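You operate a simulated robot arm through the tools that you are given. There is no shell and no other tool.

Carry out the task below with a simulated robot arm. There is one attempt and no reset: what you move stays moved.

JOB
Stop the lift conveyor and empty its catch tray into the grey tub.
Fine: STOP before the drawer opens; tray back in the drawer, drawer shut; the lump by the tub stays put.

The check looks at the end state, three seconds after you hand in, the way a careful person would. Anything else that was tipped, shoved, dropped, spilled or broken makes it a failure.

ROBOT AND FRAMES
A 7-joint arm with a two-finger gripper, fixed in place. Base frame: the origin is at the foot of the arm, x ahead of it, y to its left, z up. Units: mm, degrees, N and s.
With the tool pointing down near the work surface it reaches from about 200 to 720 mm from the base axis. Its first joint turns from -166.0 to 166.0 degrees. Payload 1.71 kg.
The TCP is the grasp point between the finger pads, 20 mm short of the fingertips. In the tool frame z runs along the fingers and y along their closing line. Largest opening 96 mm; the body of the gripper starts 113 mm behind the TCP.
Orientation is told as [roll, pitch, yaw] about the base's x, y, z axes, in that order, counted from this pose: with the fingers straight down and closing along the base's y, the tool's x points along the base's -x, its y along +y and its z along -z.

CONTROLS
- The arm moves only by the tool step_arm. Its argument "moves" is a list of rows, each a list of 7 numbers: the shift along the tool's x, y, z in m, then the turn, a rotation vector about the tool's x, y, z in degrees, then the opening, from 0 (shut) to 1 (fully open). In form: [[x, y, z, ax, ay, az, grip], ...]. A call has 1 to 20 rows; each row is the pose to reach, as a shift and turn from the pose commanded when the call began, along the tool's axes at that moment. Rows are played at 5 a second. More than 50 mm and 8.6 degrees between two rows, or a gripper value outside its range, and nothing of the call is played. Where a pose cannot be reached the arm comes as near as it can. A force on the tool above 40 N (or 10 N above the force at the start of the call, whichever is more), or a blocked arm, ends the call early, and 0.2 s more pass. Each finger travels about 153 mm/s and halts on what it meets, pressing with about 33 N; the grip force reading is that of the motor and also rises with nothing between the fingers. The clock runs only during rows and for 0.2 s after the last one: add rows that repeat a pose to give the fingers time. It gives the time, the measured TCP pose, the force on the tool (base axes), the opening and the grip force at its end, in the units of the frame above (readings bear some noise), with the torque about the TCP (base axes, N m) and any sound that the robot's microphone picked up.
- Cameras (640 x 400 px; columns grow to the right, rows downward): "scene" is fixed at [44.7, -495.8, 1101.1]; the picture's right is [0.57, -0.82, 0.00], its down [-0.32, -0.22, -0.92] and it looks along [0.76, 0.52, -0.39] (base axes); focal length 236 px, centre (320, 200). "wrist" rides on the gripper at [66, 14, -145] in the tool frame; the picture's right is [-0.21, 0.98, 0.00], its down [-0.88, -0.18, -0.45] and it looks along [-0.44, -0.09, 0.90] (tool axes); focal length 275 px, centre (320, 200). There is no depth. A picture from a camera that has moved, and an enlarged one, comes with that camera's place and axes in the base frame and with its lens. The place of the scene camera against the robot may be out by one fixed shift of up to 25 mm in any direction.
- grab_frame(camera): a new picture of that camera. It takes no simulated time.
- slide_trunk(by): slides the trunk up (or, below 0, down) by that many mm; the arm rides with it, the base frame stays. It gives what a move gives, with no picture.
- zoom(camera, box): a new picture of the part [left, top, right, bottom] of that camera's present view, enlarged. It takes no simulated time.
- close_job(): hands the job in; it is judged then, once.

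Nothing tells you positions but the pictures and the camera data. Unless the task says otherwise, let go and move clear before handing in.

The tools are called after "Request:" as name(argument=value, ...) on one line, values as JSON. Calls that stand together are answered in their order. step_arm: Moves the arm, as the interface text tells. Its arguments: {"type":"object","properties":{"moves":{"type":"array"}},"required":["moves"]} The other tools are called the same way: slide_trunk (by) slides the trunk up or down; grab_frame (camera) takes a picture; zoom (camera, box) takes an enlarged picture of a part of a camera's view; close_job () hands the job in.

At the start:

```text
time_s: 0.0
position: [514.2, -15.0, 1124.2]
orientation: [-0.1, 0.1, -0.1]
force: [0.6, 0.7, 0.3]
moment: [-0.01, 0.0, -0.01]
gripper_width: 96.1
grasp_force: 0.0
trunk travel left (down, up): [-175.0, 211.0]
```

scene: 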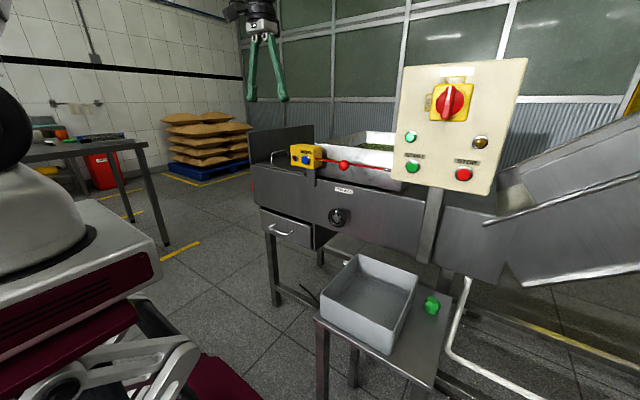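
wrist: 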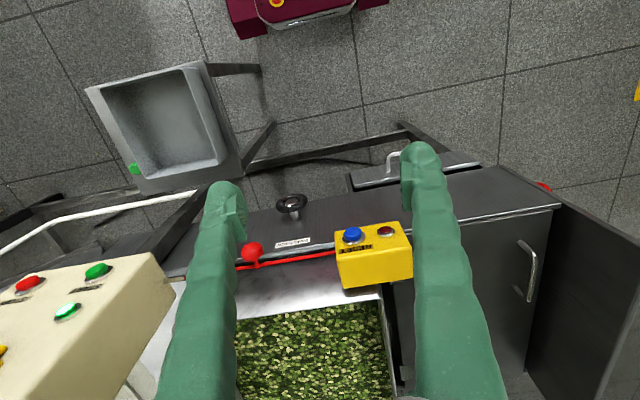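

I see a lift conveyor with a cream control panel (red STOP, green START, a yellow/red isolator), a drawer at the left with a handle, a grey tub on a small stand and a green lump beside it. I'll take enlarged views before moving.

Request:
zoom(camera="scene", box=[380, 50, 540, 200])

Request:
zoom(camera="scene", box=[240, 120, 420, 260])

Request:
zoom(camera="scene", box=[300, 230, 480, 380])

Request:
zoom(camera="wrist", box=[220, 120, 580, 345])

Request:
zoom(camera="wrist", box=[0, 230, 200, 400])

```text
2.67 times, centred on (460, 125) of scene
camera zoom: at [44.7, -495.8, 1101.1], right [0.57, -0.82, 0.0], down [-0.32, -0.22, -0.92], along [0.76, 0.52, -0.39], focal length 630 px, centre (-53, 400)
```

zoom: 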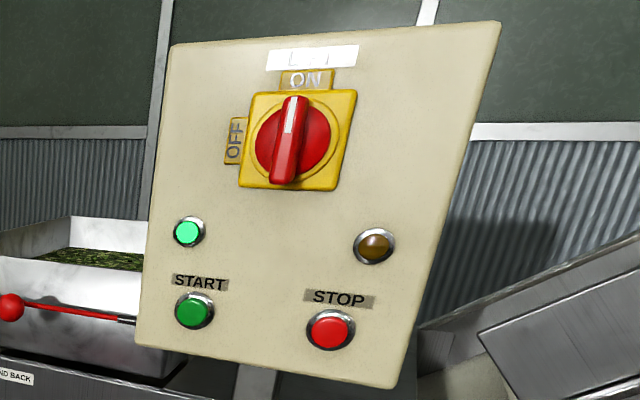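

```text
2.86 times, centred on (330, 190) of scene
camera zoom: at [44.7, -495.8, 1101.1], right [0.57, -0.82, 0.0], down [-0.32, -0.22, -0.92], along [0.76, 0.52, -0.39], focal length 675 px, centre (291, 229)
```

zoom: 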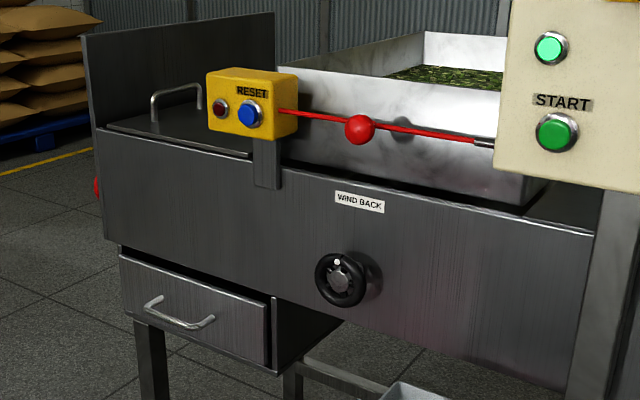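

```text
2.67 times, centred on (390, 305) of scene
camera zoom: at [44.7, -495.8, 1101.1], right [0.57, -0.82, 0.0], down [-0.32, -0.22, -0.92], along [0.76, 0.52, -0.39], focal length 630 px, centre (133, -80)
```

zoom: 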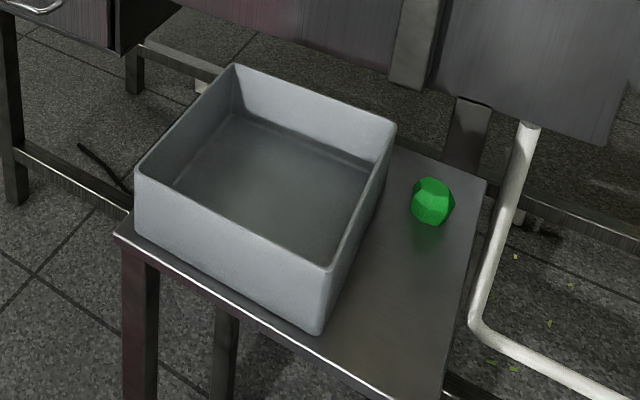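

```text
1.78 times, centred on (400, 232) of wrist
camera zoom: at [449.8, -1.2, 1270.0], right [0.21, 0.98, 0.0], down [0.88, -0.18, 0.44], along [0.43, -0.09, -0.9], focal length 489 px, centre (178, 142)
```

zoom: 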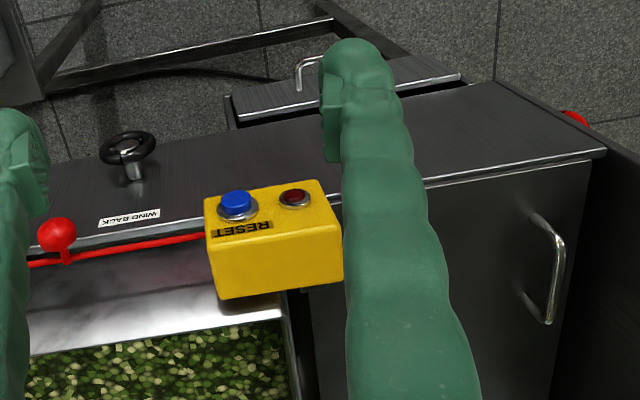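

```text
2.35 times, centred on (100, 315) of wrist
camera zoom: at [449.8, -1.2, 1270.0], right [0.21, 0.98, 0.0], down [0.88, -0.18, 0.44], along [0.43, -0.09, -0.9], focal length 648 px, centre (838, -71)
```

zoom: 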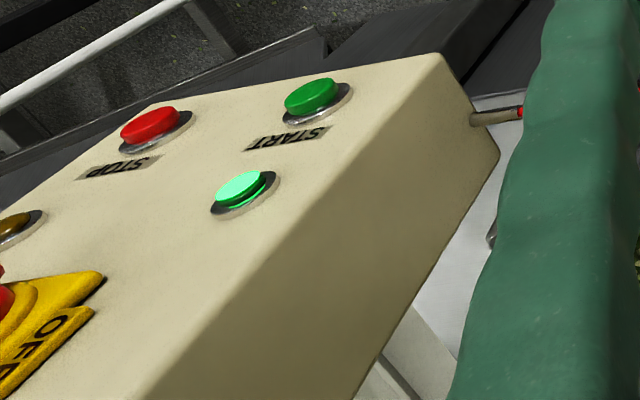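

STOP looks to be near [640, -472, 965] on an almost vertical panel facing the robot. The drawer handle is low on the left, near [745, 135, 530], and the tub is near [490, -345, 660]. I'll swing the tool partway forward, clear of everything, to get a second wrist view for triangulation.

Request:
step_arm(moves=[[0.01, -0.03, 0, 0, -8, 0, 1], [0.02, -0.06, 0, 0, -16, 0, 1], [0.03, -0.1, 0, 0, -24, 0, 1], [0.04, -0.14, 0, 0, -32, 0, 1], [0.05, -0.18, 0, 0, -40, 0, 1], [0.06, -0.22, 0, 0, -45, 0, 1], [0.06, -0.25, 0, 0, -45, 0, 1], [0.06, -0.25, 0, 0, -45, 0, 1]])

Request:
grab_frame(camera="wrist")

Request:
grab_frame(camera="scene")

```text
time_s: 1.8
position: [436.7, -264.7, 1133.0]
orientation: [0.0, -45.9, -0.1]
force: [-1.2, -0.2, 0.6]
moment: [0.0, -0.01, 0.0]
gripper_width: 96.0
grasp_force: 0.0
trunk travel left (down, up): [-175.0, 211.0]
```

```text
taken
camera wrist: at [288.3, -250.7, 1186.1], right [0.14, 0.98, 0.15], down [0.29, -0.19, 0.94], along [0.95, -0.09, -0.31], focal length 275 px, centre (320, 200)
```

wrist: 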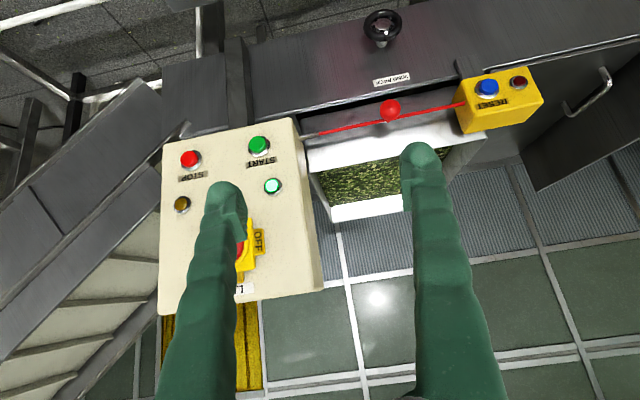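

```text
taken
```

scene: 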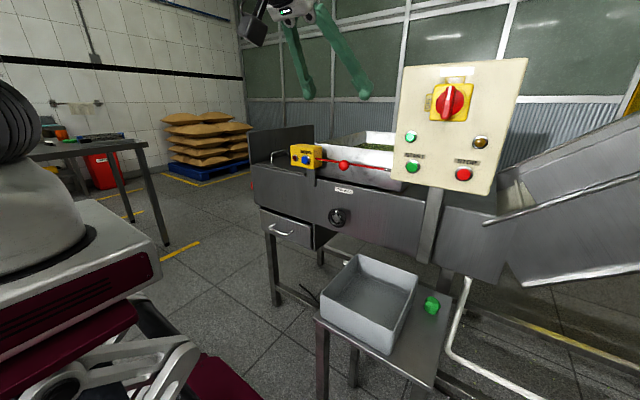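

The second wrist view gives STOP at about [638, -469, 968]. The measured pose differs a little from what I commanded, so I'll hold still for a moment and read the pose again.

Request:
step_arm(moves=[[0, 0, 0, 0, 0, 0, 1], [0, 0, 0, 0, 0, 0, 1], [0, 0, 0, 0, 0, 0, 1]])

```text
time_s: 2.6
position: [437.7, -263.4, 1131.8]
orientation: [-0.1, -45.8, 0.1]
force: [-0.2, 0.5, -0.4]
moment: [0.01, 0.06, 0.02]
gripper_width: 95.9
grasp_force: 0.2
trunk travel left (down, up): [-175.0, 211.0]
```

It's settled, with a small residual offset, so I'll trust measured poses. Next I'll turn the tool to point straight at the panel, stopping about 80 mm short of STOP, and shut the fingers.

Request:
step_arm(moves=[[0.007, -0.029, 0.024, 0, -6.4, 0, 1], [0.014, -0.058, 0.049, 0, -12.9, 0, 0.8], [0.021, -0.087, 0.073, 0, -19.3, 0, 0.6], [0.028, -0.117, 0.098, 0, -25.7, 0, 0.4], [0.035, -0.146, 0.122, 0, -32.1, 0, 0.2], [0.042, -0.175, 0.147, 0, -38.6, 0, 0], [0.0495, -0.204, 0.171, 0, -45, 0, 0], [0.0495, -0.204, 0.171, 0, -45, 0, 0], [0.0495, -0.204, 0.171, 0, -45, 0, 0]])

Request:
grab_frame(camera="wrist")

Request:
grab_frame(camera="scene")

```text
time_s: 4.6
position: [525.7, -467.7, 978.1]
orientation: [-179.6, -89.1, 179.4]
force: [0.4, -0.1, 0.1]
moment: [-0.01, -0.01, -0.01]
gripper_width: 0.0
grasp_force: 29.0
trunk travel left (down, up): [-175.0, 211.0]
```

```text
taken
camera wrist: at [382.3, -454.7, 910.8], right [0.0, 0.98, 0.21], down [-0.46, -0.18, 0.87], along [0.89, -0.09, 0.45], focal length 275 px, centre (320, 200)
```

wrist: 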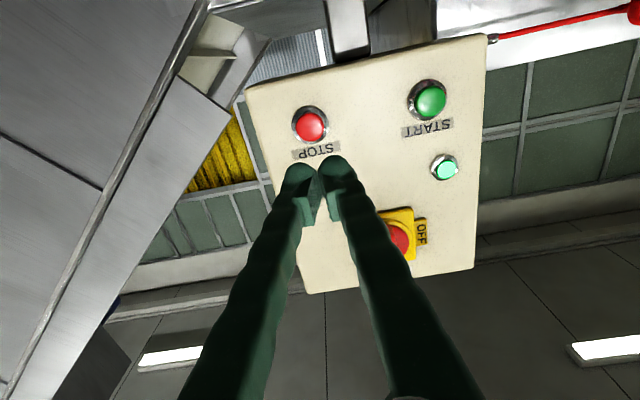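

```text
taken
```

scene: 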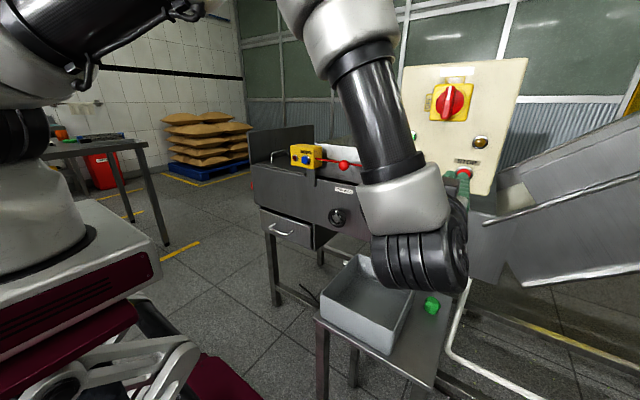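

The tool now faces the panel with the fingertips about 90 mm from STOP and roughly 10 mm too high. I'll correct the height and close in to just short of the button.

Request:
step_arm(moves=[[0.011, -0.002, 0.02, 0, 0.9, 0, 0], [0.011, -0.002, 0.045, 0, 0.9, 0, 0], [0.011, -0.002, 0.065, 0, 0.9, 0, 0], [0.011, -0.002, 0.065, 0, 0.9, 0, 0], [0.011, -0.002, 0.065, 0, 0.9, 0, 0]])

Request:
grab_frame(camera="wrist")

Request:
zoom(camera="scene", box=[400, 100, 540, 230])

```text
time_s: 5.8
position: [590.3, -470.4, 968.3]
orientation: [19.5, -89.9, -19.5]
force: [0.1, 0.5, 1.0]
moment: [-0.03, -0.02, 0.02]
gripper_width: 0.0
grasp_force: 29.4
trunk travel left (down, up): [-175.0, 211.0]
```

```text
taken
camera wrist: at [446.7, -456.6, 902.4], right [0.0, 0.98, 0.21], down [-0.44, -0.18, 0.88], along [0.9, -0.09, 0.43], focal length 275 px, centre (320, 200)
```

wrist: 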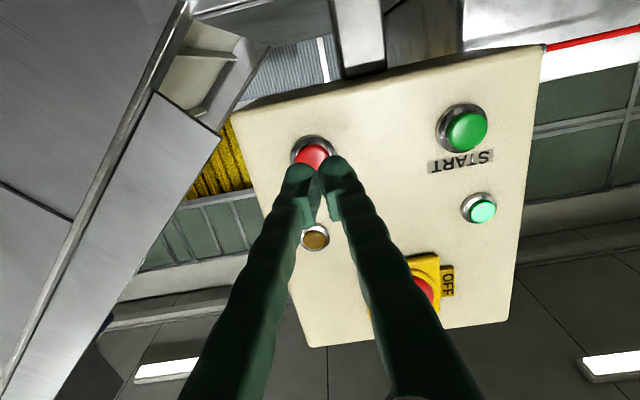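

```text
3.08 times, centred on (470, 165) of scene
camera zoom: at [44.7, -495.8, 1101.1], right [0.57, -0.82, 0.0], down [-0.32, -0.22, -0.92], along [0.76, 0.52, -0.39], focal length 727 px, centre (-142, 308)
```

zoom: 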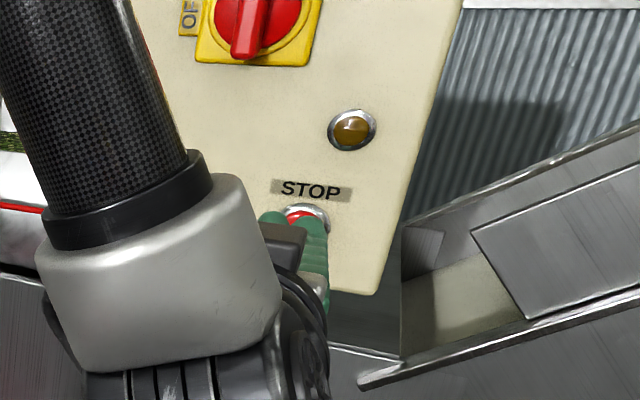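

The fingertips appear to be about 25 mm from the button. I'll enlarge the wrist view to check the alignment before pressing.

Request:
zoom(camera="wrist", box=[250, 110, 390, 240])

```text
3.08 times, centred on (320, 175) of wrist
camera zoom: at [446.7, -456.6, 902.4], right [0.0, 0.98, 0.21], down [-0.44, -0.18, 0.88], along [0.9, -0.09, 0.43], focal length 847 px, centre (320, 277)
```

zoom: 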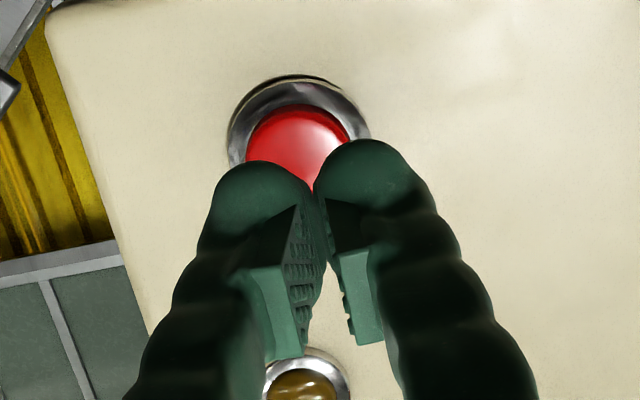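

The fingers are a few millimetres too high and too far left of the button's centre. I'll correct that and push forward in small steps, watching the force.

Request:
step_arm(moves=[[0.004, -0.003, 0.01, 0, 0, 0, 0], [0.004, -0.003, 0.016, 0, 0, 0, 0], [0.004, -0.003, 0.02, 0, 0, 0, 0], [0.004, -0.003, 0.023, 0, 0, 0, 0], [0.004, -0.003, 0.026, 0, 0, 0, 0], [0.004, -0.003, 0.029, 0, 0, 0, 0], [0.004, -0.003, 0.032, 0, 0, 0, 0]])

Request:
zoom(camera="scene", box=[400, 100, 540, 230])

Request:
grab_frame(camera="wrist")

```text
time_s: 7.4
position: [621.4, -474.6, 963.1]
orientation: [13.9, -89.9, -14.0]
force: [-6.8, 2.3, -0.6]
moment: [-0.03, 0.03, 0.03]
gripper_width: 6.0
grasp_force: 29.6
trunk travel left (down, up): [-175.0, 211.0]
heard: click
```

```text
3.08 times, centred on (470, 165) of scene
camera zoom: at [44.7, -495.8, 1101.1], right [0.57, -0.82, 0.0], down [-0.32, -0.22, -0.92], along [0.76, 0.52, -0.39], focal length 727 px, centre (-142, 308)
```

zoom: 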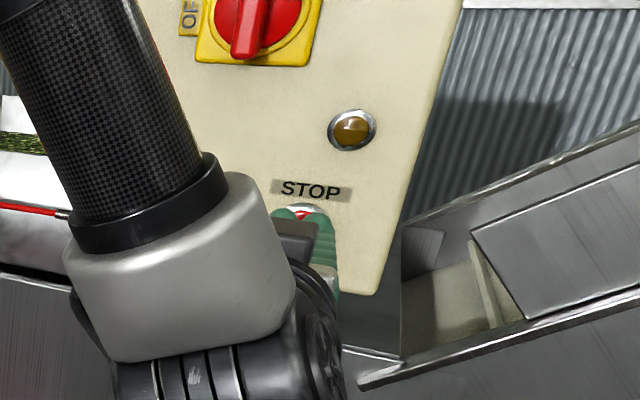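

```text
taken
camera wrist: at [477.5, -460.0, 898.1], right [0.0, 0.98, 0.21], down [-0.44, -0.18, 0.88], along [0.9, -0.09, 0.43], focal length 275 px, centre (320, 200)
```

wrist: 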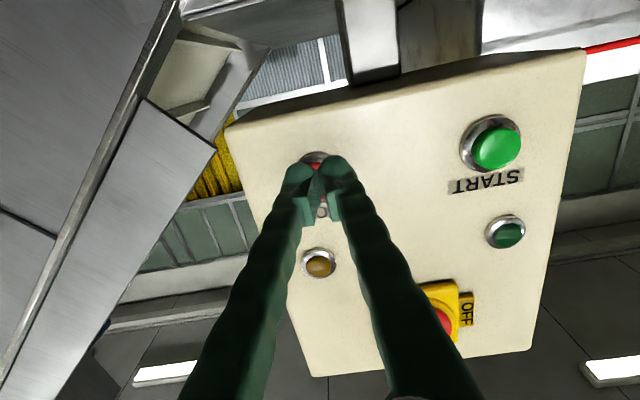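

There was a click, and the green running lamp looks dark now. I'll back straight off, then check the lamps and belt for any further motion.

Request:
step_arm(moves=[[0, 0, -0.02, 0, 0, 0, 0], [0, 0, -0.05, 0, 0, 0, 0], [0, 0, -0.09, 0, 0, 0, 0], [0, 0, -0.13, 0, 0, 0, 0], [0, 0, -0.15, 0, 0, 0, 0]])

Request:
grab_frame(camera="wrist")

Request:
grab_frame(camera="scene")

```text
time_s: 8.6
position: [472.7, -474.1, 964.3]
orientation: [17.8, -89.9, -17.9]
force: [-0.2, 0.3, 0.5]
moment: [-0.01, 0.01, -0.01]
gripper_width: 0.1
grasp_force: 29.4
trunk travel left (down, up): [-175.0, 211.0]
```

```text
taken
camera wrist: at [327.1, -460.1, 898.0], right [0.0, 0.98, 0.21], down [-0.44, -0.18, 0.88], along [0.9, -0.09, 0.43], focal length 275 px, centre (320, 200)
```

wrist: 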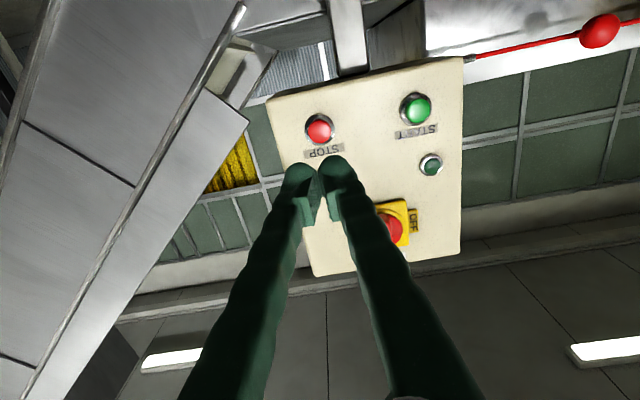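

```text
taken
```

scene: 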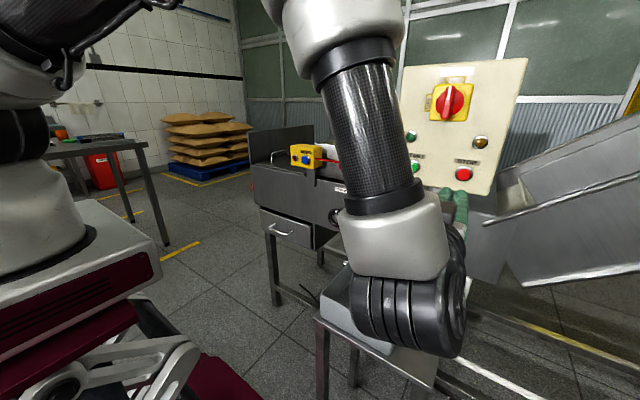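

STOP is pressed: there was a click and the running lamp is off. Now I'll bring the arm across in free space to look at the drawer front from a raised viewpoint at about y=120.

Request:
step_arm(moves=[[0, 0.0455, 0, 0, 5, 0, 0], [0, 0.091, 0, 0, 10, 0, 0.2], [0, 0.1365, 0, 0, 15, 0, 0.4], [0, 0.182, 0, 0, 20, 0, 0.6], [0, 0.2275, 0, 0, 25, 0, 0.8], [0, 0.273, 0, 0, 30, 0, 1], [0, 0.3185, 0, 0, 35, 0, 1], [0, 0.364, 0, 0, 40, 0, 1], [0, 0.4095, 0, 0, 45, 0, 1], [0, 0.455, 0, 0, 50, 0, 1], [0, 0.5005, 0, 0, 55, 0, 1], [0, 0.546, 0, 0, 60, 0, 1], [0, 0.592, 0, 0, 60, 0, 1], [0.04, 0.592, 0, 0, 60, 0, 1], [0.08, 0.592, 0, 0, 60, 0, 1], [0.12, 0.592, 0, 0, 60, 0, 1], [0.16, 0.592, 0, 0, 60, 0, 1], [0.16, 0.592, 0, 0, 60, 0, 1]])

Request:
grab_frame(camera="wrist")

Request:
grab_frame(camera="scene")

```text
time_s: 12.4
position: [473.0, 119.6, 802.5]
orientation: [0.1, -29.8, -0.1]
force: [0.5, 0.3, 0.2]
moment: [0.03, -0.01, -0.03]
gripper_width: 95.7
grasp_force: 0.0
out of reach, approached as far as the arm can: row 7, 8, 9
trunk travel left (down, up): [-175.0, 211.0]
```

```text
taken
camera wrist: at [343.3, 132.5, 895.9], right [0.18, 0.98, 0.1], down [0.54, -0.19, 0.82], along [0.82, -0.09, -0.56], focal length 275 px, centre (320, 200)
```

wrist: 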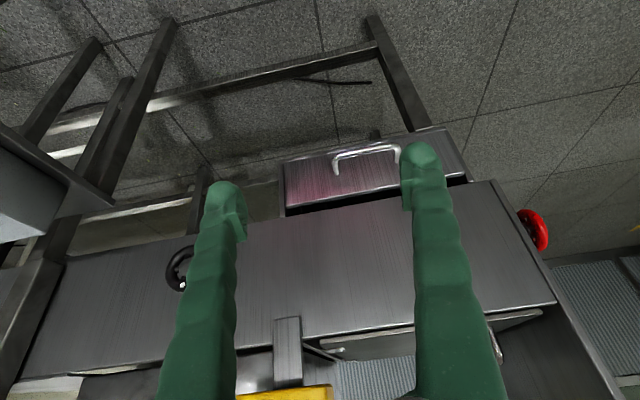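

```text
taken
```

scene: 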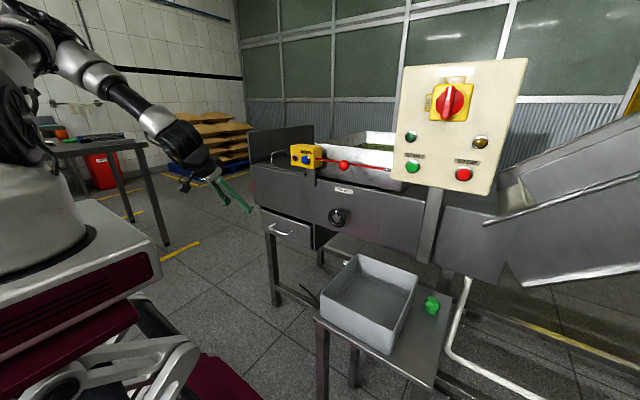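

The drawer handle is clear in this view, with its nearer end at about [739, 132, 540], well below the present arm height. I'll lower the trunk, since the drawer sits low, and look again.

Request:
slide_trunk(by=-120)

Request:
grab_frame(camera="wrist")

Request:
grab_frame(camera="scene")

```text
time_s: 13.9
position: [470.3, 118.2, 682.2]
orientation: [0.0, -30.1, 0.0]
force: [-0.2, -0.2, -0.5]
moment: [0.01, -0.01, 0.01]
gripper_width: 95.9
grasp_force: 0.0
trunk travel left (down, up): [-55.0, 331.0]
```

```text
taken
camera wrist: at [343.4, 132.4, 775.3], right [0.18, 0.98, 0.1], down [0.54, -0.18, 0.82], along [0.82, -0.09, -0.56], focal length 275 px, centre (320, 200)
```

wrist: 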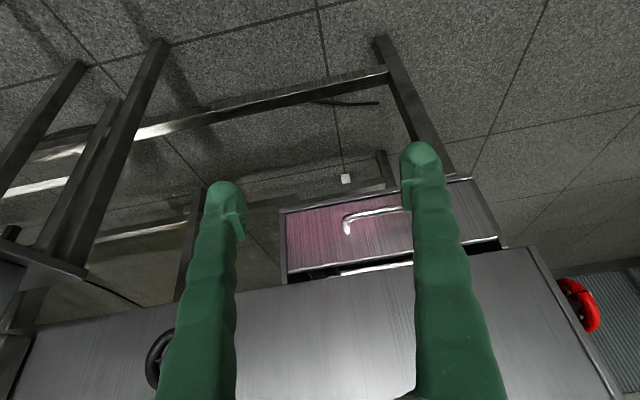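

```text
taken
```

scene: 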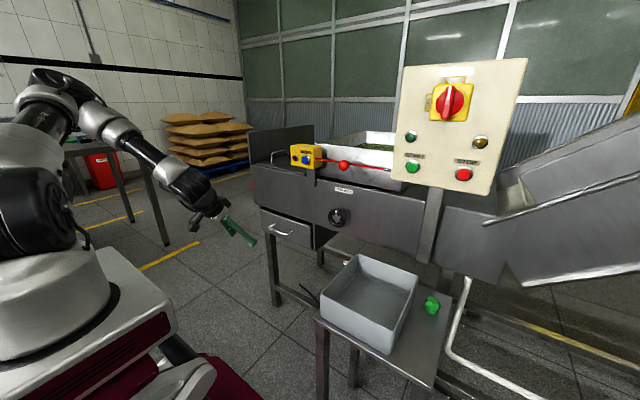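

I'll enlarge this view to pin down the handle and the drawer edges.

Request:
zoom(camera="wrist", box=[260, 160, 540, 300])

Request:
zoom(camera="scene", box=[230, 190, 350, 290])

```text
2.29 times, centred on (400, 230) of wrist
camera zoom: at [343.4, 132.4, 775.3], right [0.18, 0.98, 0.1], down [0.54, -0.18, 0.82], along [0.82, -0.09, -0.56], focal length 629 px, centre (137, 131)
```

zoom: 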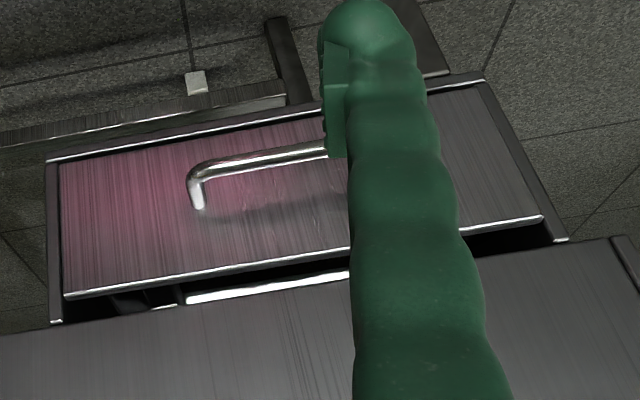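

```text
4.00 times, centred on (290, 240) of scene
camera zoom: at [44.7, -495.8, 1101.1], right [0.57, -0.82, 0.0], down [-0.32, -0.22, -0.92], along [0.76, 0.52, -0.39], focal length 945 px, centre (440, 40)
```

zoom: 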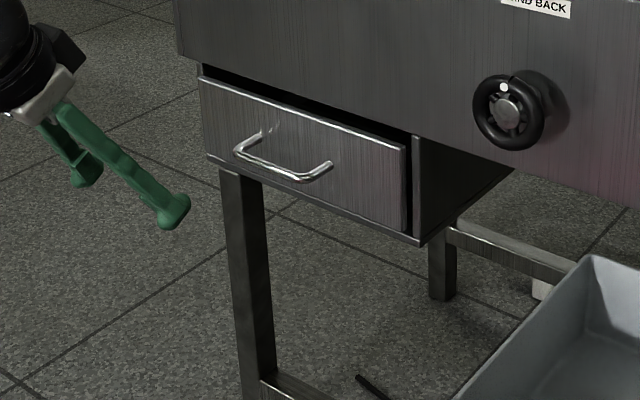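

The handle bar works out to y≈126–226, x≈694, z≈576, with the drawer front about 45 mm behind it and the machine body just above. I'll turn the fingers to close across the bar (roll the tool 90°), staying well clear.

Request:
step_arm(moves=[[-0.008, 0.005, 0.004, 0, 0, 8.2, 1], [-0.015, 0.01, 0.007, 0, 0, 16.4, 1], [-0.022, 0.016, 0.01, 0, 0, 24.6, 0.9], [-0.03, 0.021, 0.014, 0, 0, 32.8, 0.8], [-0.037, 0.026, 0.017, 0, 0, 41, 0.7], [-0.045, 0.032, 0.021, 0, 0, 49.2, 0.6], [-0.052, 0.037, 0.024, 0, 0, 57.4, 0.5], [-0.06, 0.042, 0.028, 0, 0, 65.6, 0.5], [-0.067, 0.047, 0.031, 0, 0, 73.8, 0.5], [-0.075, 0.053, 0.035, 0, 0, 82, 0.5], [-0.082, 0.058, 0.038, 0, 0, 90, 0.5], [-0.082, 0.058, 0.038, 0, 0, 90, 0.5]])

Request:
grab_frame(camera="wrist")

Request:
grab_frame(camera="scene")

```text
time_s: 16.5
position: [562.3, 177.5, 692.0]
orientation: [30.0, 0.1, -90.1]
force: [-0.1, -0.4, 0.2]
moment: [-0.02, -0.02, 0.0]
gripper_width: 47.9
grasp_force: 0.1
trunk travel left (down, up): [-55.0, 331.0]
```

```text
taken
camera wrist: at [503.0, 242.8, 823.6], right [0.85, -0.21, 0.49], down [-0.38, -0.88, 0.29], along [0.37, -0.43, -0.82], focal length 275 px, centre (320, 200)
```

wrist: 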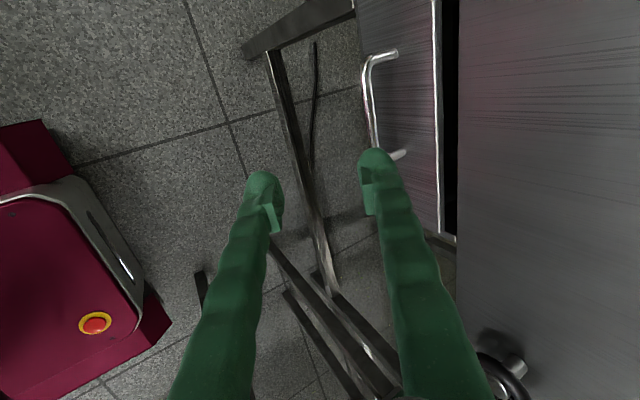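

```text
taken
```

scene: 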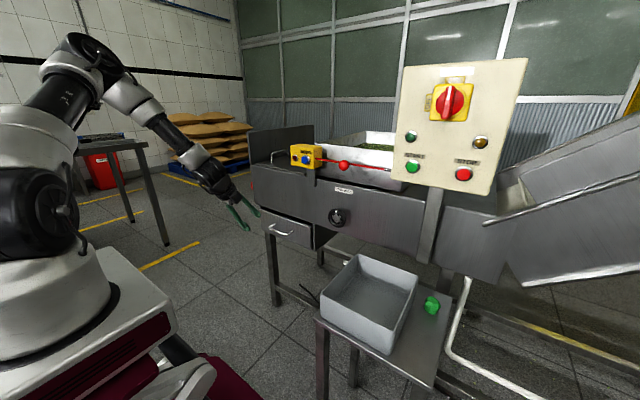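

I have a clean view of the handle: the bar is at x≈697, z≈576, centred near y≈180. I'll pitch the tool to 45° and move to a pre-grasp point about 80 mm short of the bar.

Request:
step_arm(moves=[[0.001, 0.012, 0.03, -5, 0, 0, 0.42], [0.002, 0.025, 0.06, -10, 0, 0, 0.42], [0.0025, 0.038, 0.09, -15, 0, 0, 0.42], [0.0025, 0.038, 0.09, -15, 0, 0, 0.42]])

Request:
grab_frame(camera="wrist")

Request:
zoom(camera="scene", box=[210, 160, 350, 280])

```text
time_s: 17.5
position: [640.5, 178.5, 631.8]
orientation: [45.0, 0.0, -89.9]
force: [1.2, 0.1, -0.4]
moment: [-0.03, 0.0, 0.01]
gripper_width: 39.9
grasp_force: 0.0
trunk travel left (down, up): [-55.0, 331.0]
```

```text
taken
camera wrist: at [548.6, 245.1, 744.5], right [0.69, -0.21, 0.69], down [-0.45, -0.88, 0.18], along [0.57, -0.43, -0.7], focal length 275 px, centre (320, 200)
```

wrist: 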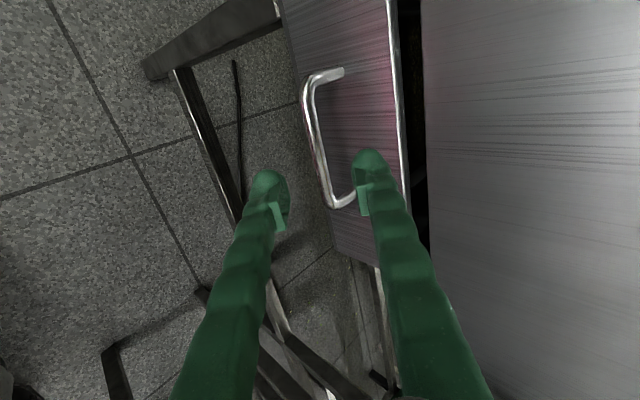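

```text
3.33 times, centred on (280, 220) of scene
camera zoom: at [44.7, -495.8, 1101.1], right [0.57, -0.82, 0.0], down [-0.32, -0.22, -0.92], along [0.76, 0.52, -0.39], focal length 788 px, centre (453, 133)
```

zoom: 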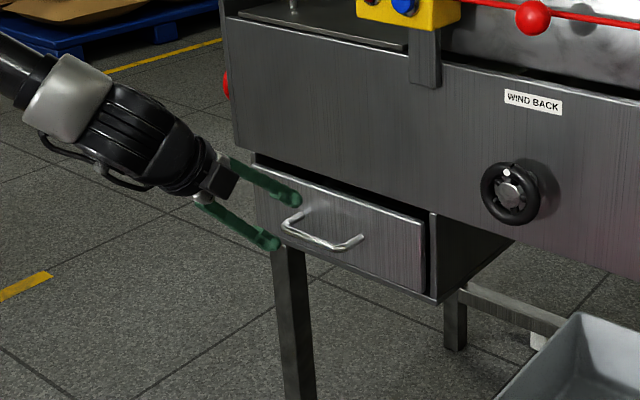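

The bar now triangulates to [704, 126–234, 570], right on the tool axis, with the drawer front at about x=748. I'll advance 82 mm with a narrower opening and close on the bar.

Request:
step_arm(moves=[[0, 0.001, 0.025, 0, 0, 0, 0.35], [0, 0.001, 0.05, 0, 0, 0, 0.35], [0, 0.001, 0.068, 0, 0, 0, 0.35], [0, 0.001, 0.077, 0, 0, 0, 0.35], [0, 0.001, 0.082, 0, 0, 0, 0.35], [0, 0.001, 0.082, 0, 0, 0, 0.35]])

Request:
grab_frame(camera="wrist")

Request:
zoom(camera="scene", box=[210, 160, 350, 280])

```text
time_s: 18.9
position: [698.6, 178.5, 573.3]
orientation: [45.0, 0.0, -90.0]
force: [-0.6, 1.4, 0.1]
moment: [0.05, 0.01, 0.0]
gripper_width: 33.6
grasp_force: 0.0
trunk travel left (down, up): [-55.0, 331.0]
```

```text
taken
camera wrist: at [606.7, 245.0, 686.7], right [0.69, -0.21, 0.69], down [-0.45, -0.88, 0.18], along [0.57, -0.44, -0.7], focal length 275 px, centre (320, 200)
```

wrist: 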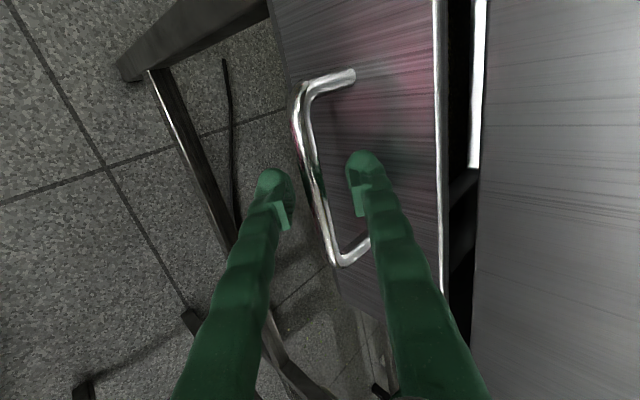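

```text
3.33 times, centred on (280, 220) of scene
camera zoom: at [44.7, -495.8, 1101.1], right [0.57, -0.82, 0.0], down [-0.32, -0.22, -0.92], along [0.76, 0.52, -0.39], focal length 788 px, centre (453, 133)
```

zoom: 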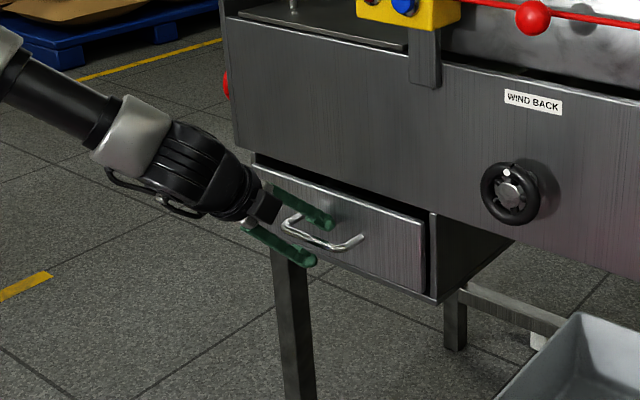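

The bar lies between the fingers, with clearance to the drawer front. I'll close the grip.

Request:
step_arm(moves=[[0, 0, 0.002, 0, 0, 0, 0.2], [0, 0, 0.002, 0, 0, 0, 0.05], [0, 0, 0.002, 0, 0, 0, 0], [0, 0, 0.002, 0, 0, 0, 0], [0, 0, 0.002, 0, 0, 0, 0]])

Request:
grab_frame(camera="wrist")

```text
time_s: 20.1
position: [698.8, 179.8, 569.7]
orientation: [44.9, 0.0, -89.9]
force: [-13.2, -0.3, -9.6]
moment: [0.04, -0.07, 0.05]
gripper_width: 6.3
grasp_force: 34.5
trunk travel left (down, up): [-55.0, 331.0]
```

```text
taken
camera wrist: at [607.2, 244.9, 684.2], right [0.69, -0.21, 0.69], down [-0.44, -0.88, 0.19], along [0.57, -0.44, -0.7], focal length 275 px, centre (320, 200)
```

wrist: 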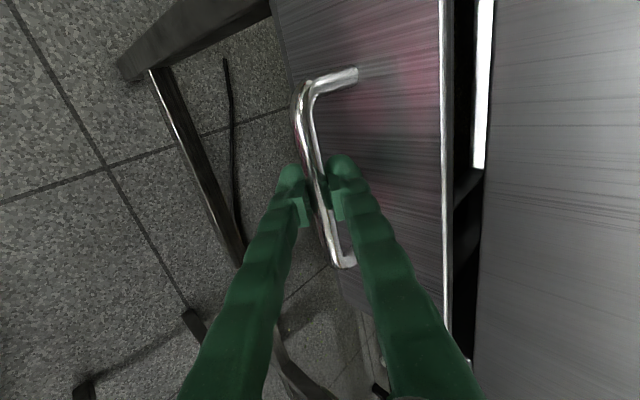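

The bar is gripped. I'll pull straight back along -x, about 110 mm in small rows.

Request:
step_arm(moves=[[0, -0.006, -0.004, 0, 0, 0, 0], [0, -0.012, -0.01, 0, 0, 0, 0], [0, -0.02, -0.018, 0, 0, 0, 0], [0, -0.03, -0.028, 0, 0, 0, 0], [0, -0.04, -0.038, 0, 0, 0, 0], [0, -0.05, -0.048, 0, 0, 0, 0], [0, -0.06, -0.058, 0, 0, 0, 0], [0, -0.07, -0.068, 0, 0, 0, 0], [0, -0.08, -0.078, 0, 0, 0, 0], [0, -0.08, -0.078, 0, 0, 0, 0]])

Request:
grab_frame(camera="wrist")

Request:
grab_frame(camera="scene")

```text
time_s: 22.3
position: [588.3, 178.9, 571.8]
orientation: [45.0, 0.0, -90.0]
force: [-1.0, -4.0, 4.2]
moment: [-0.08, -0.03, -0.03]
gripper_width: 6.2
grasp_force: 35.1
trunk travel left (down, up): [-55.0, 331.0]
```

```text
taken
camera wrist: at [495.7, 244.8, 684.1], right [0.69, -0.21, 0.69], down [-0.45, -0.88, 0.18], along [0.57, -0.44, -0.7], focal length 275 px, centre (320, 200)
```

wrist: 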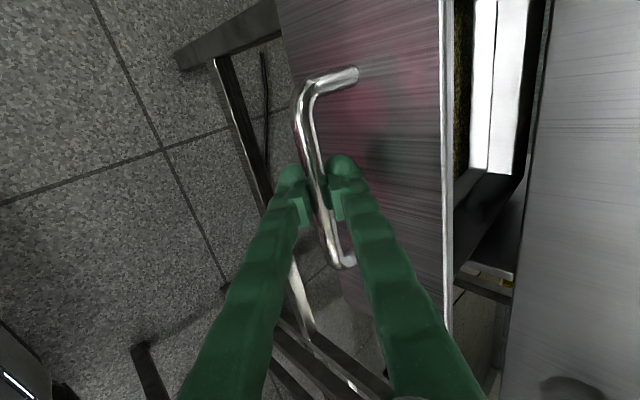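

```text
taken
```

scene: 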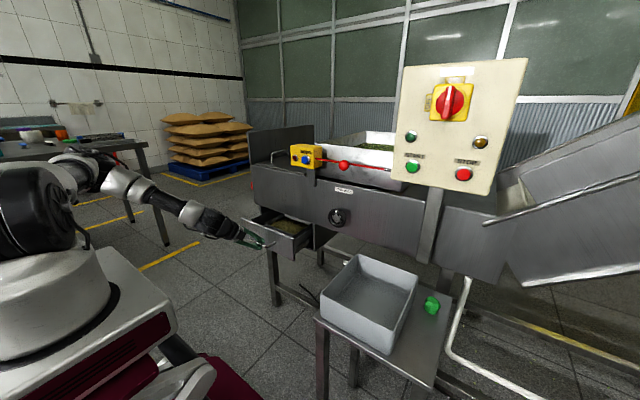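

The drawer is sliding out smoothly, now about 110 mm open. I'll look closer at what's inside.

Request:
zoom(camera="scene", box=[210, 170, 350, 280])

Request:
zoom(camera="wrist", box=[400, 0, 600, 330])

```text
3.64 times, centred on (280, 225) of scene
camera zoom: at [44.7, -495.8, 1101.1], right [0.57, -0.82, 0.0], down [-0.32, -0.22, -0.92], along [0.76, 0.52, -0.39], focal length 859 px, centre (466, 109)
```

zoom: 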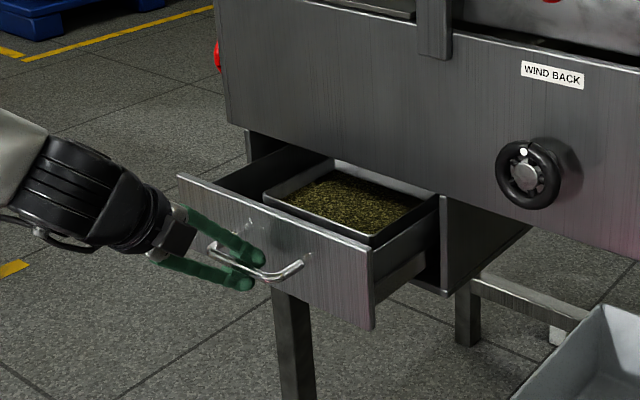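

```text
1.21 times, centred on (500, 165) of wrist
camera zoom: at [495.7, 244.8, 684.1], right [0.69, -0.21, 0.69], down [-0.45, -0.88, 0.18], along [0.57, -0.44, -0.7], focal length 334 px, centre (102, 242)
```

zoom: 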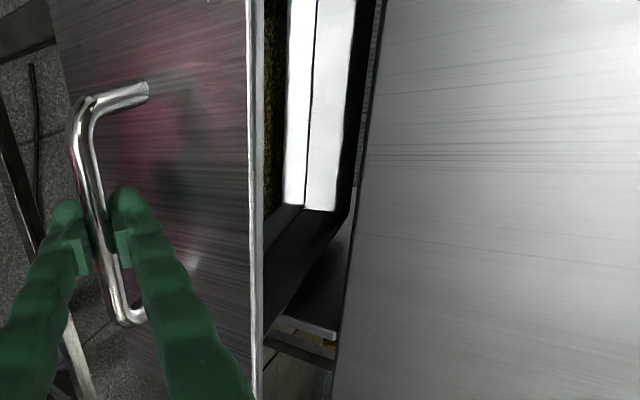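

The tray, full of granular waste, sits inside the drawer. I'll keep pulling in the same direction to expose it fully.

Request:
step_arm(moves=[[0, -0.007, -0.007, 0, 0, 0, 0], [0, -0.017, -0.017, 0, 0, 0, 0], [0, -0.027, -0.027, 0, 0, 0, 0], [0, -0.037, -0.037, 0, 0, 0, 0], [0, -0.047, -0.047, 0, 0, 0, 0], [0, -0.057, -0.057, 0, 0, 0, 0], [0, -0.067, -0.067, 0, 0, 0, 0], [0, -0.075, -0.075, 0, 0, 0, 0], [0, -0.075, -0.075, 0, 0, 0, 0]])

Request:
grab_frame(camera="scene")

Request:
grab_frame(camera="wrist")

```text
time_s: 24.3
position: [482.1, 178.9, 571.3]
orientation: [45.0, 0.0, -89.9]
force: [-1.2, 2.9, 8.9]
moment: [0.05, 0.02, 0.0]
gripper_width: 6.3
grasp_force: 34.4
trunk travel left (down, up): [-55.0, 331.0]
```

```text
taken
```

scene: 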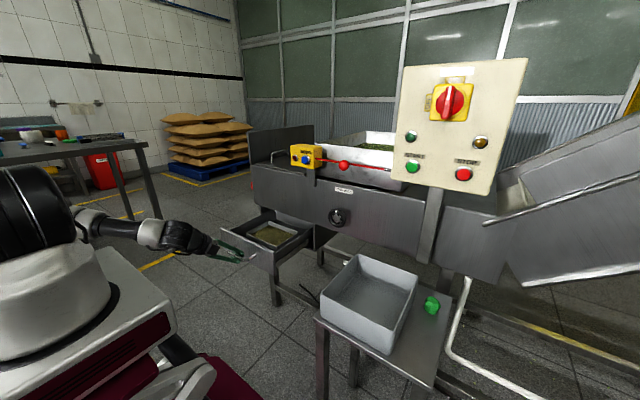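

```text
taken
camera wrist: at [389.5, 244.7, 684.1], right [0.69, -0.21, 0.69], down [-0.44, -0.88, 0.18], along [0.57, -0.43, -0.7], focal length 275 px, centre (320, 200)
```

wrist: 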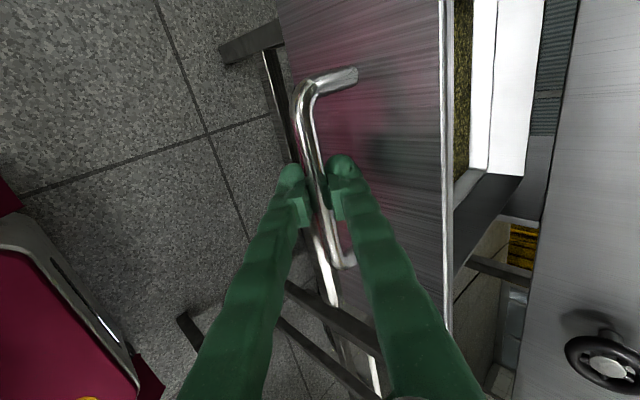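

Request:
zoom(camera="scene", box=[200, 180, 340, 290])

Request:
zoom(camera="wrist", box=[400, 0, 600, 300])

```text
3.64 times, centred on (270, 235) of scene
camera zoom: at [44.7, -495.8, 1101.1], right [0.57, -0.82, 0.0], down [-0.32, -0.22, -0.92], along [0.76, 0.52, -0.39], focal length 859 px, centre (502, 73)
```

zoom: 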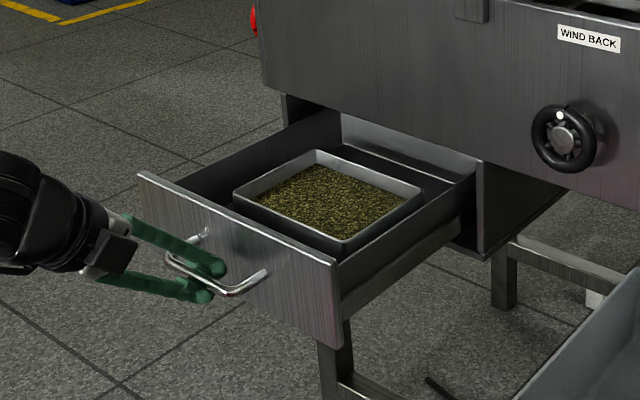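

```text
1.33 times, centred on (500, 150) of wrist
camera zoom: at [389.5, 244.7, 684.1], right [0.69, -0.21, 0.69], down [-0.44, -0.88, 0.18], along [0.57, -0.43, -0.7], focal length 367 px, centre (80, 267)
```

zoom: 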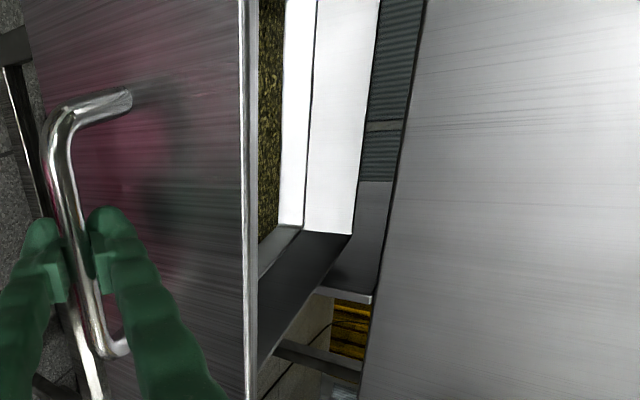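

The drawer is about 217 mm open and the whole tray is exposed: an open thin-walled box smaller than the drawer. I'll release the handle, back off along the tool axis, and rise to get a top view of the tray.

Request:
step_arm(moves=[[0, 0, 0, 0, 0, 0, 0.3], [0, 0, 0, 0, 0, 0, 0.36], [0, 0, -0.02, 0, 0, 0, 0.36], [0, 0, -0.045, 0, 0, 0, 0.36], [0, 0, -0.07, 0, 0, 0, 0.36], [0, 0.015, -0.085, 0, 0, 0, 0.36], [0, 0.04, -0.11, 0, 0, 0, 0.36], [0, 0.065, -0.135, 0, 0, 0, 0.36], [0, 0.09, -0.16, 0, 0, 0, 0.36], [0, 0.115, -0.185, 0, 0, 0, 0.36], [0, 0.14, -0.21, 0, 0, 0, 0.36], [0, 0.14, -0.21, 0, 0, 0, 0.36]])

Request:
grab_frame(camera="wrist")

Request:
grab_frame(camera="scene")

```text
time_s: 27.1
position: [450.7, 131.9, 828.0]
orientation: [46.5, -0.2, -96.5]
force: [-0.4, -0.3, -0.1]
moment: [-0.01, 0.01, 0.0]
gripper_width: 34.7
grasp_force: 0.0
trunk travel left (down, up): [-55.0, 331.0]
stopped in row 12: the arm was blocked; the commanded pose is now the measured one
```

```text
taken
camera wrist: at [364.0, 208.2, 937.4], right [0.64, -0.28, 0.71], down [-0.55, -0.82, 0.17], along [0.53, -0.5, -0.68], focal length 275 px, centre (320, 200)
```

wrist: 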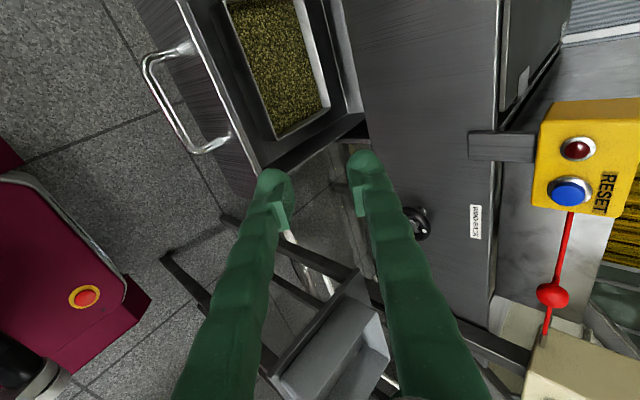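

```text
taken
```

scene: 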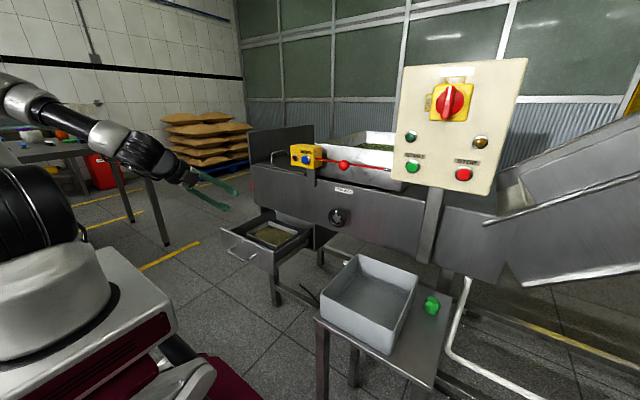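

The handle is released and the drawer stayed open, but the arm hit a joint or self limit while rising near its base. I'll rotate the tool towards vertical and move it outward a little to free it and get a top view.

Request:
step_arm(moves=[[0.007, 0.007, 0.002, 7.75, 0, 0, 0.36], [0.014, 0.013, 0.004, 15.5, 0, 0, 0.36], [0.022, 0.02, 0.006, 23.2, 0, 0, 0.36], [0.029, 0.026, 0.008, 31, 0, 0, 0.36], [0.036, 0.032, 0.01, 38.7, 0, 0, 0.36], [0.044, 0.039, 0.012, 46.5, 0, 0, 0.36], [0.044, 0.039, 0.012, 46.5, 0, 0, 0.36]])

Request:
grab_frame(camera="wrist")

Request:
grab_frame(camera="scene")

```text
time_s: 28.7
position: [475.3, 180.5, 842.3]
orientation: [-0.7, -0.8, -95.2]
force: [-0.2, 0.9, 0.5]
moment: [-0.01, 0.0, 0.02]
gripper_width: 34.7
grasp_force: 0.0
trunk travel left (down, up): [-55.0, 331.0]
```

```text
taken
camera wrist: at [497.4, 246.7, 986.6], right [0.96, -0.29, -0.01], down [-0.26, -0.85, 0.46], along [-0.14, -0.43, -0.89], focal length 275 px, centre (320, 200)
```

wrist: 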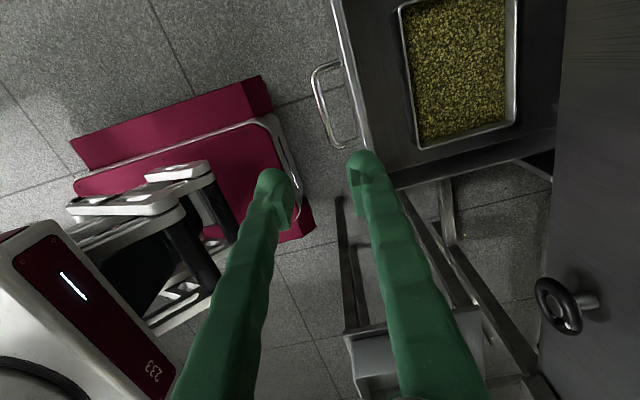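

```text
taken
```

scene: 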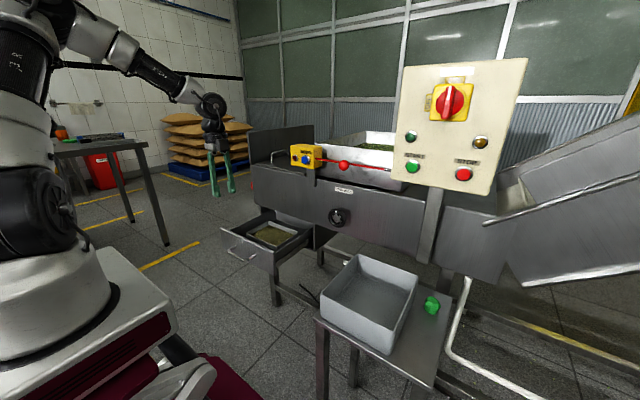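

Now I'll undo the tool roll so the camera looks forward over the open drawer.

Request:
step_arm(moves=[[0, 0, 0, 0, 0, -8, 0.36], [0, 0, 0, 0, 0, -16, 0.36], [0, 0, 0, 0, 0, -24, 0.36], [0, 0, 0, 0, 0, -32, 0.36], [0, 0, 0, 0, 0, -40, 0.36], [0, 0, 0, 0, 0, -48, 0.36], [0, 0, 0, 0, 0, -56, 0.36], [0, 0, 0, 0, 0, -64, 0.36], [0, 0, 0, 0, 0, -72, 0.36], [0, 0, 0, 0, 0, -80, 0.6], [0, 0, 0, 0, 0, -88, 0.8], [0, 0, 0, 0, 0, -95.2, 1], [0, 0, 0, 0, 0, -95.2, 1]])

Request:
grab_frame(camera="wrist")

```text
time_s: 31.5
position: [474.8, 180.9, 841.9]
orientation: [-0.5, 0.6, 0.2]
force: [0.5, 0.0, -0.3]
moment: [-0.02, 0.01, 0.01]
gripper_width: 96.2
grasp_force: 0.1
trunk travel left (down, up): [-55.0, 331.0]
```

```text
taken
camera wrist: at [411.9, 196.0, 988.4], right [0.2, 0.98, -0.01], down [0.88, -0.18, 0.44], along [0.43, -0.1, -0.9], focal length 275 px, centre (320, 200)
```

wrist: 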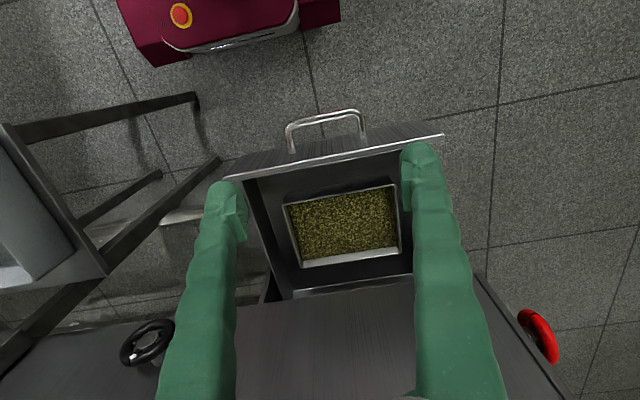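

Request:
zoom(camera="wrist", box=[220, 100, 460, 310])

Request:
zoom(camera="scene", box=[210, 195, 330, 280])

```text
1.90 times, centred on (340, 205) of wrist
camera zoom: at [411.9, 196.0, 988.4], right [0.2, 0.98, -0.01], down [0.88, -0.18, 0.44], along [0.43, -0.1, -0.9], focal length 524 px, centre (282, 190)
```

zoom: 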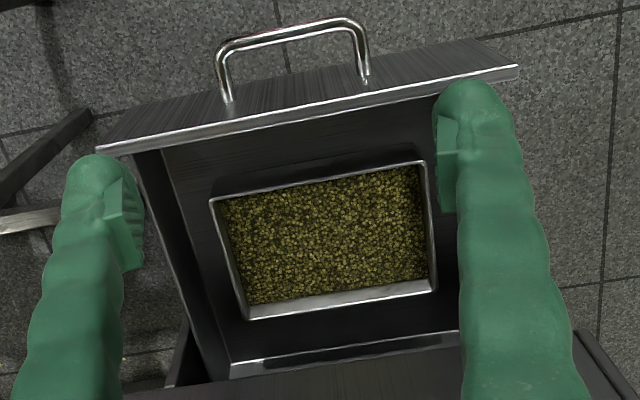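

```text
4.71 times, centred on (270, 238) of scene
camera zoom: at [44.7, -495.8, 1101.1], right [0.57, -0.82, 0.0], down [-0.32, -0.22, -0.92], along [0.76, 0.52, -0.39], focal length 1112 px, centre (555, 24)
```

zoom: 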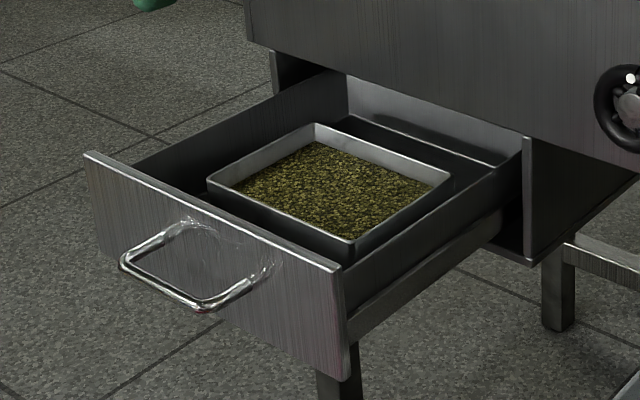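

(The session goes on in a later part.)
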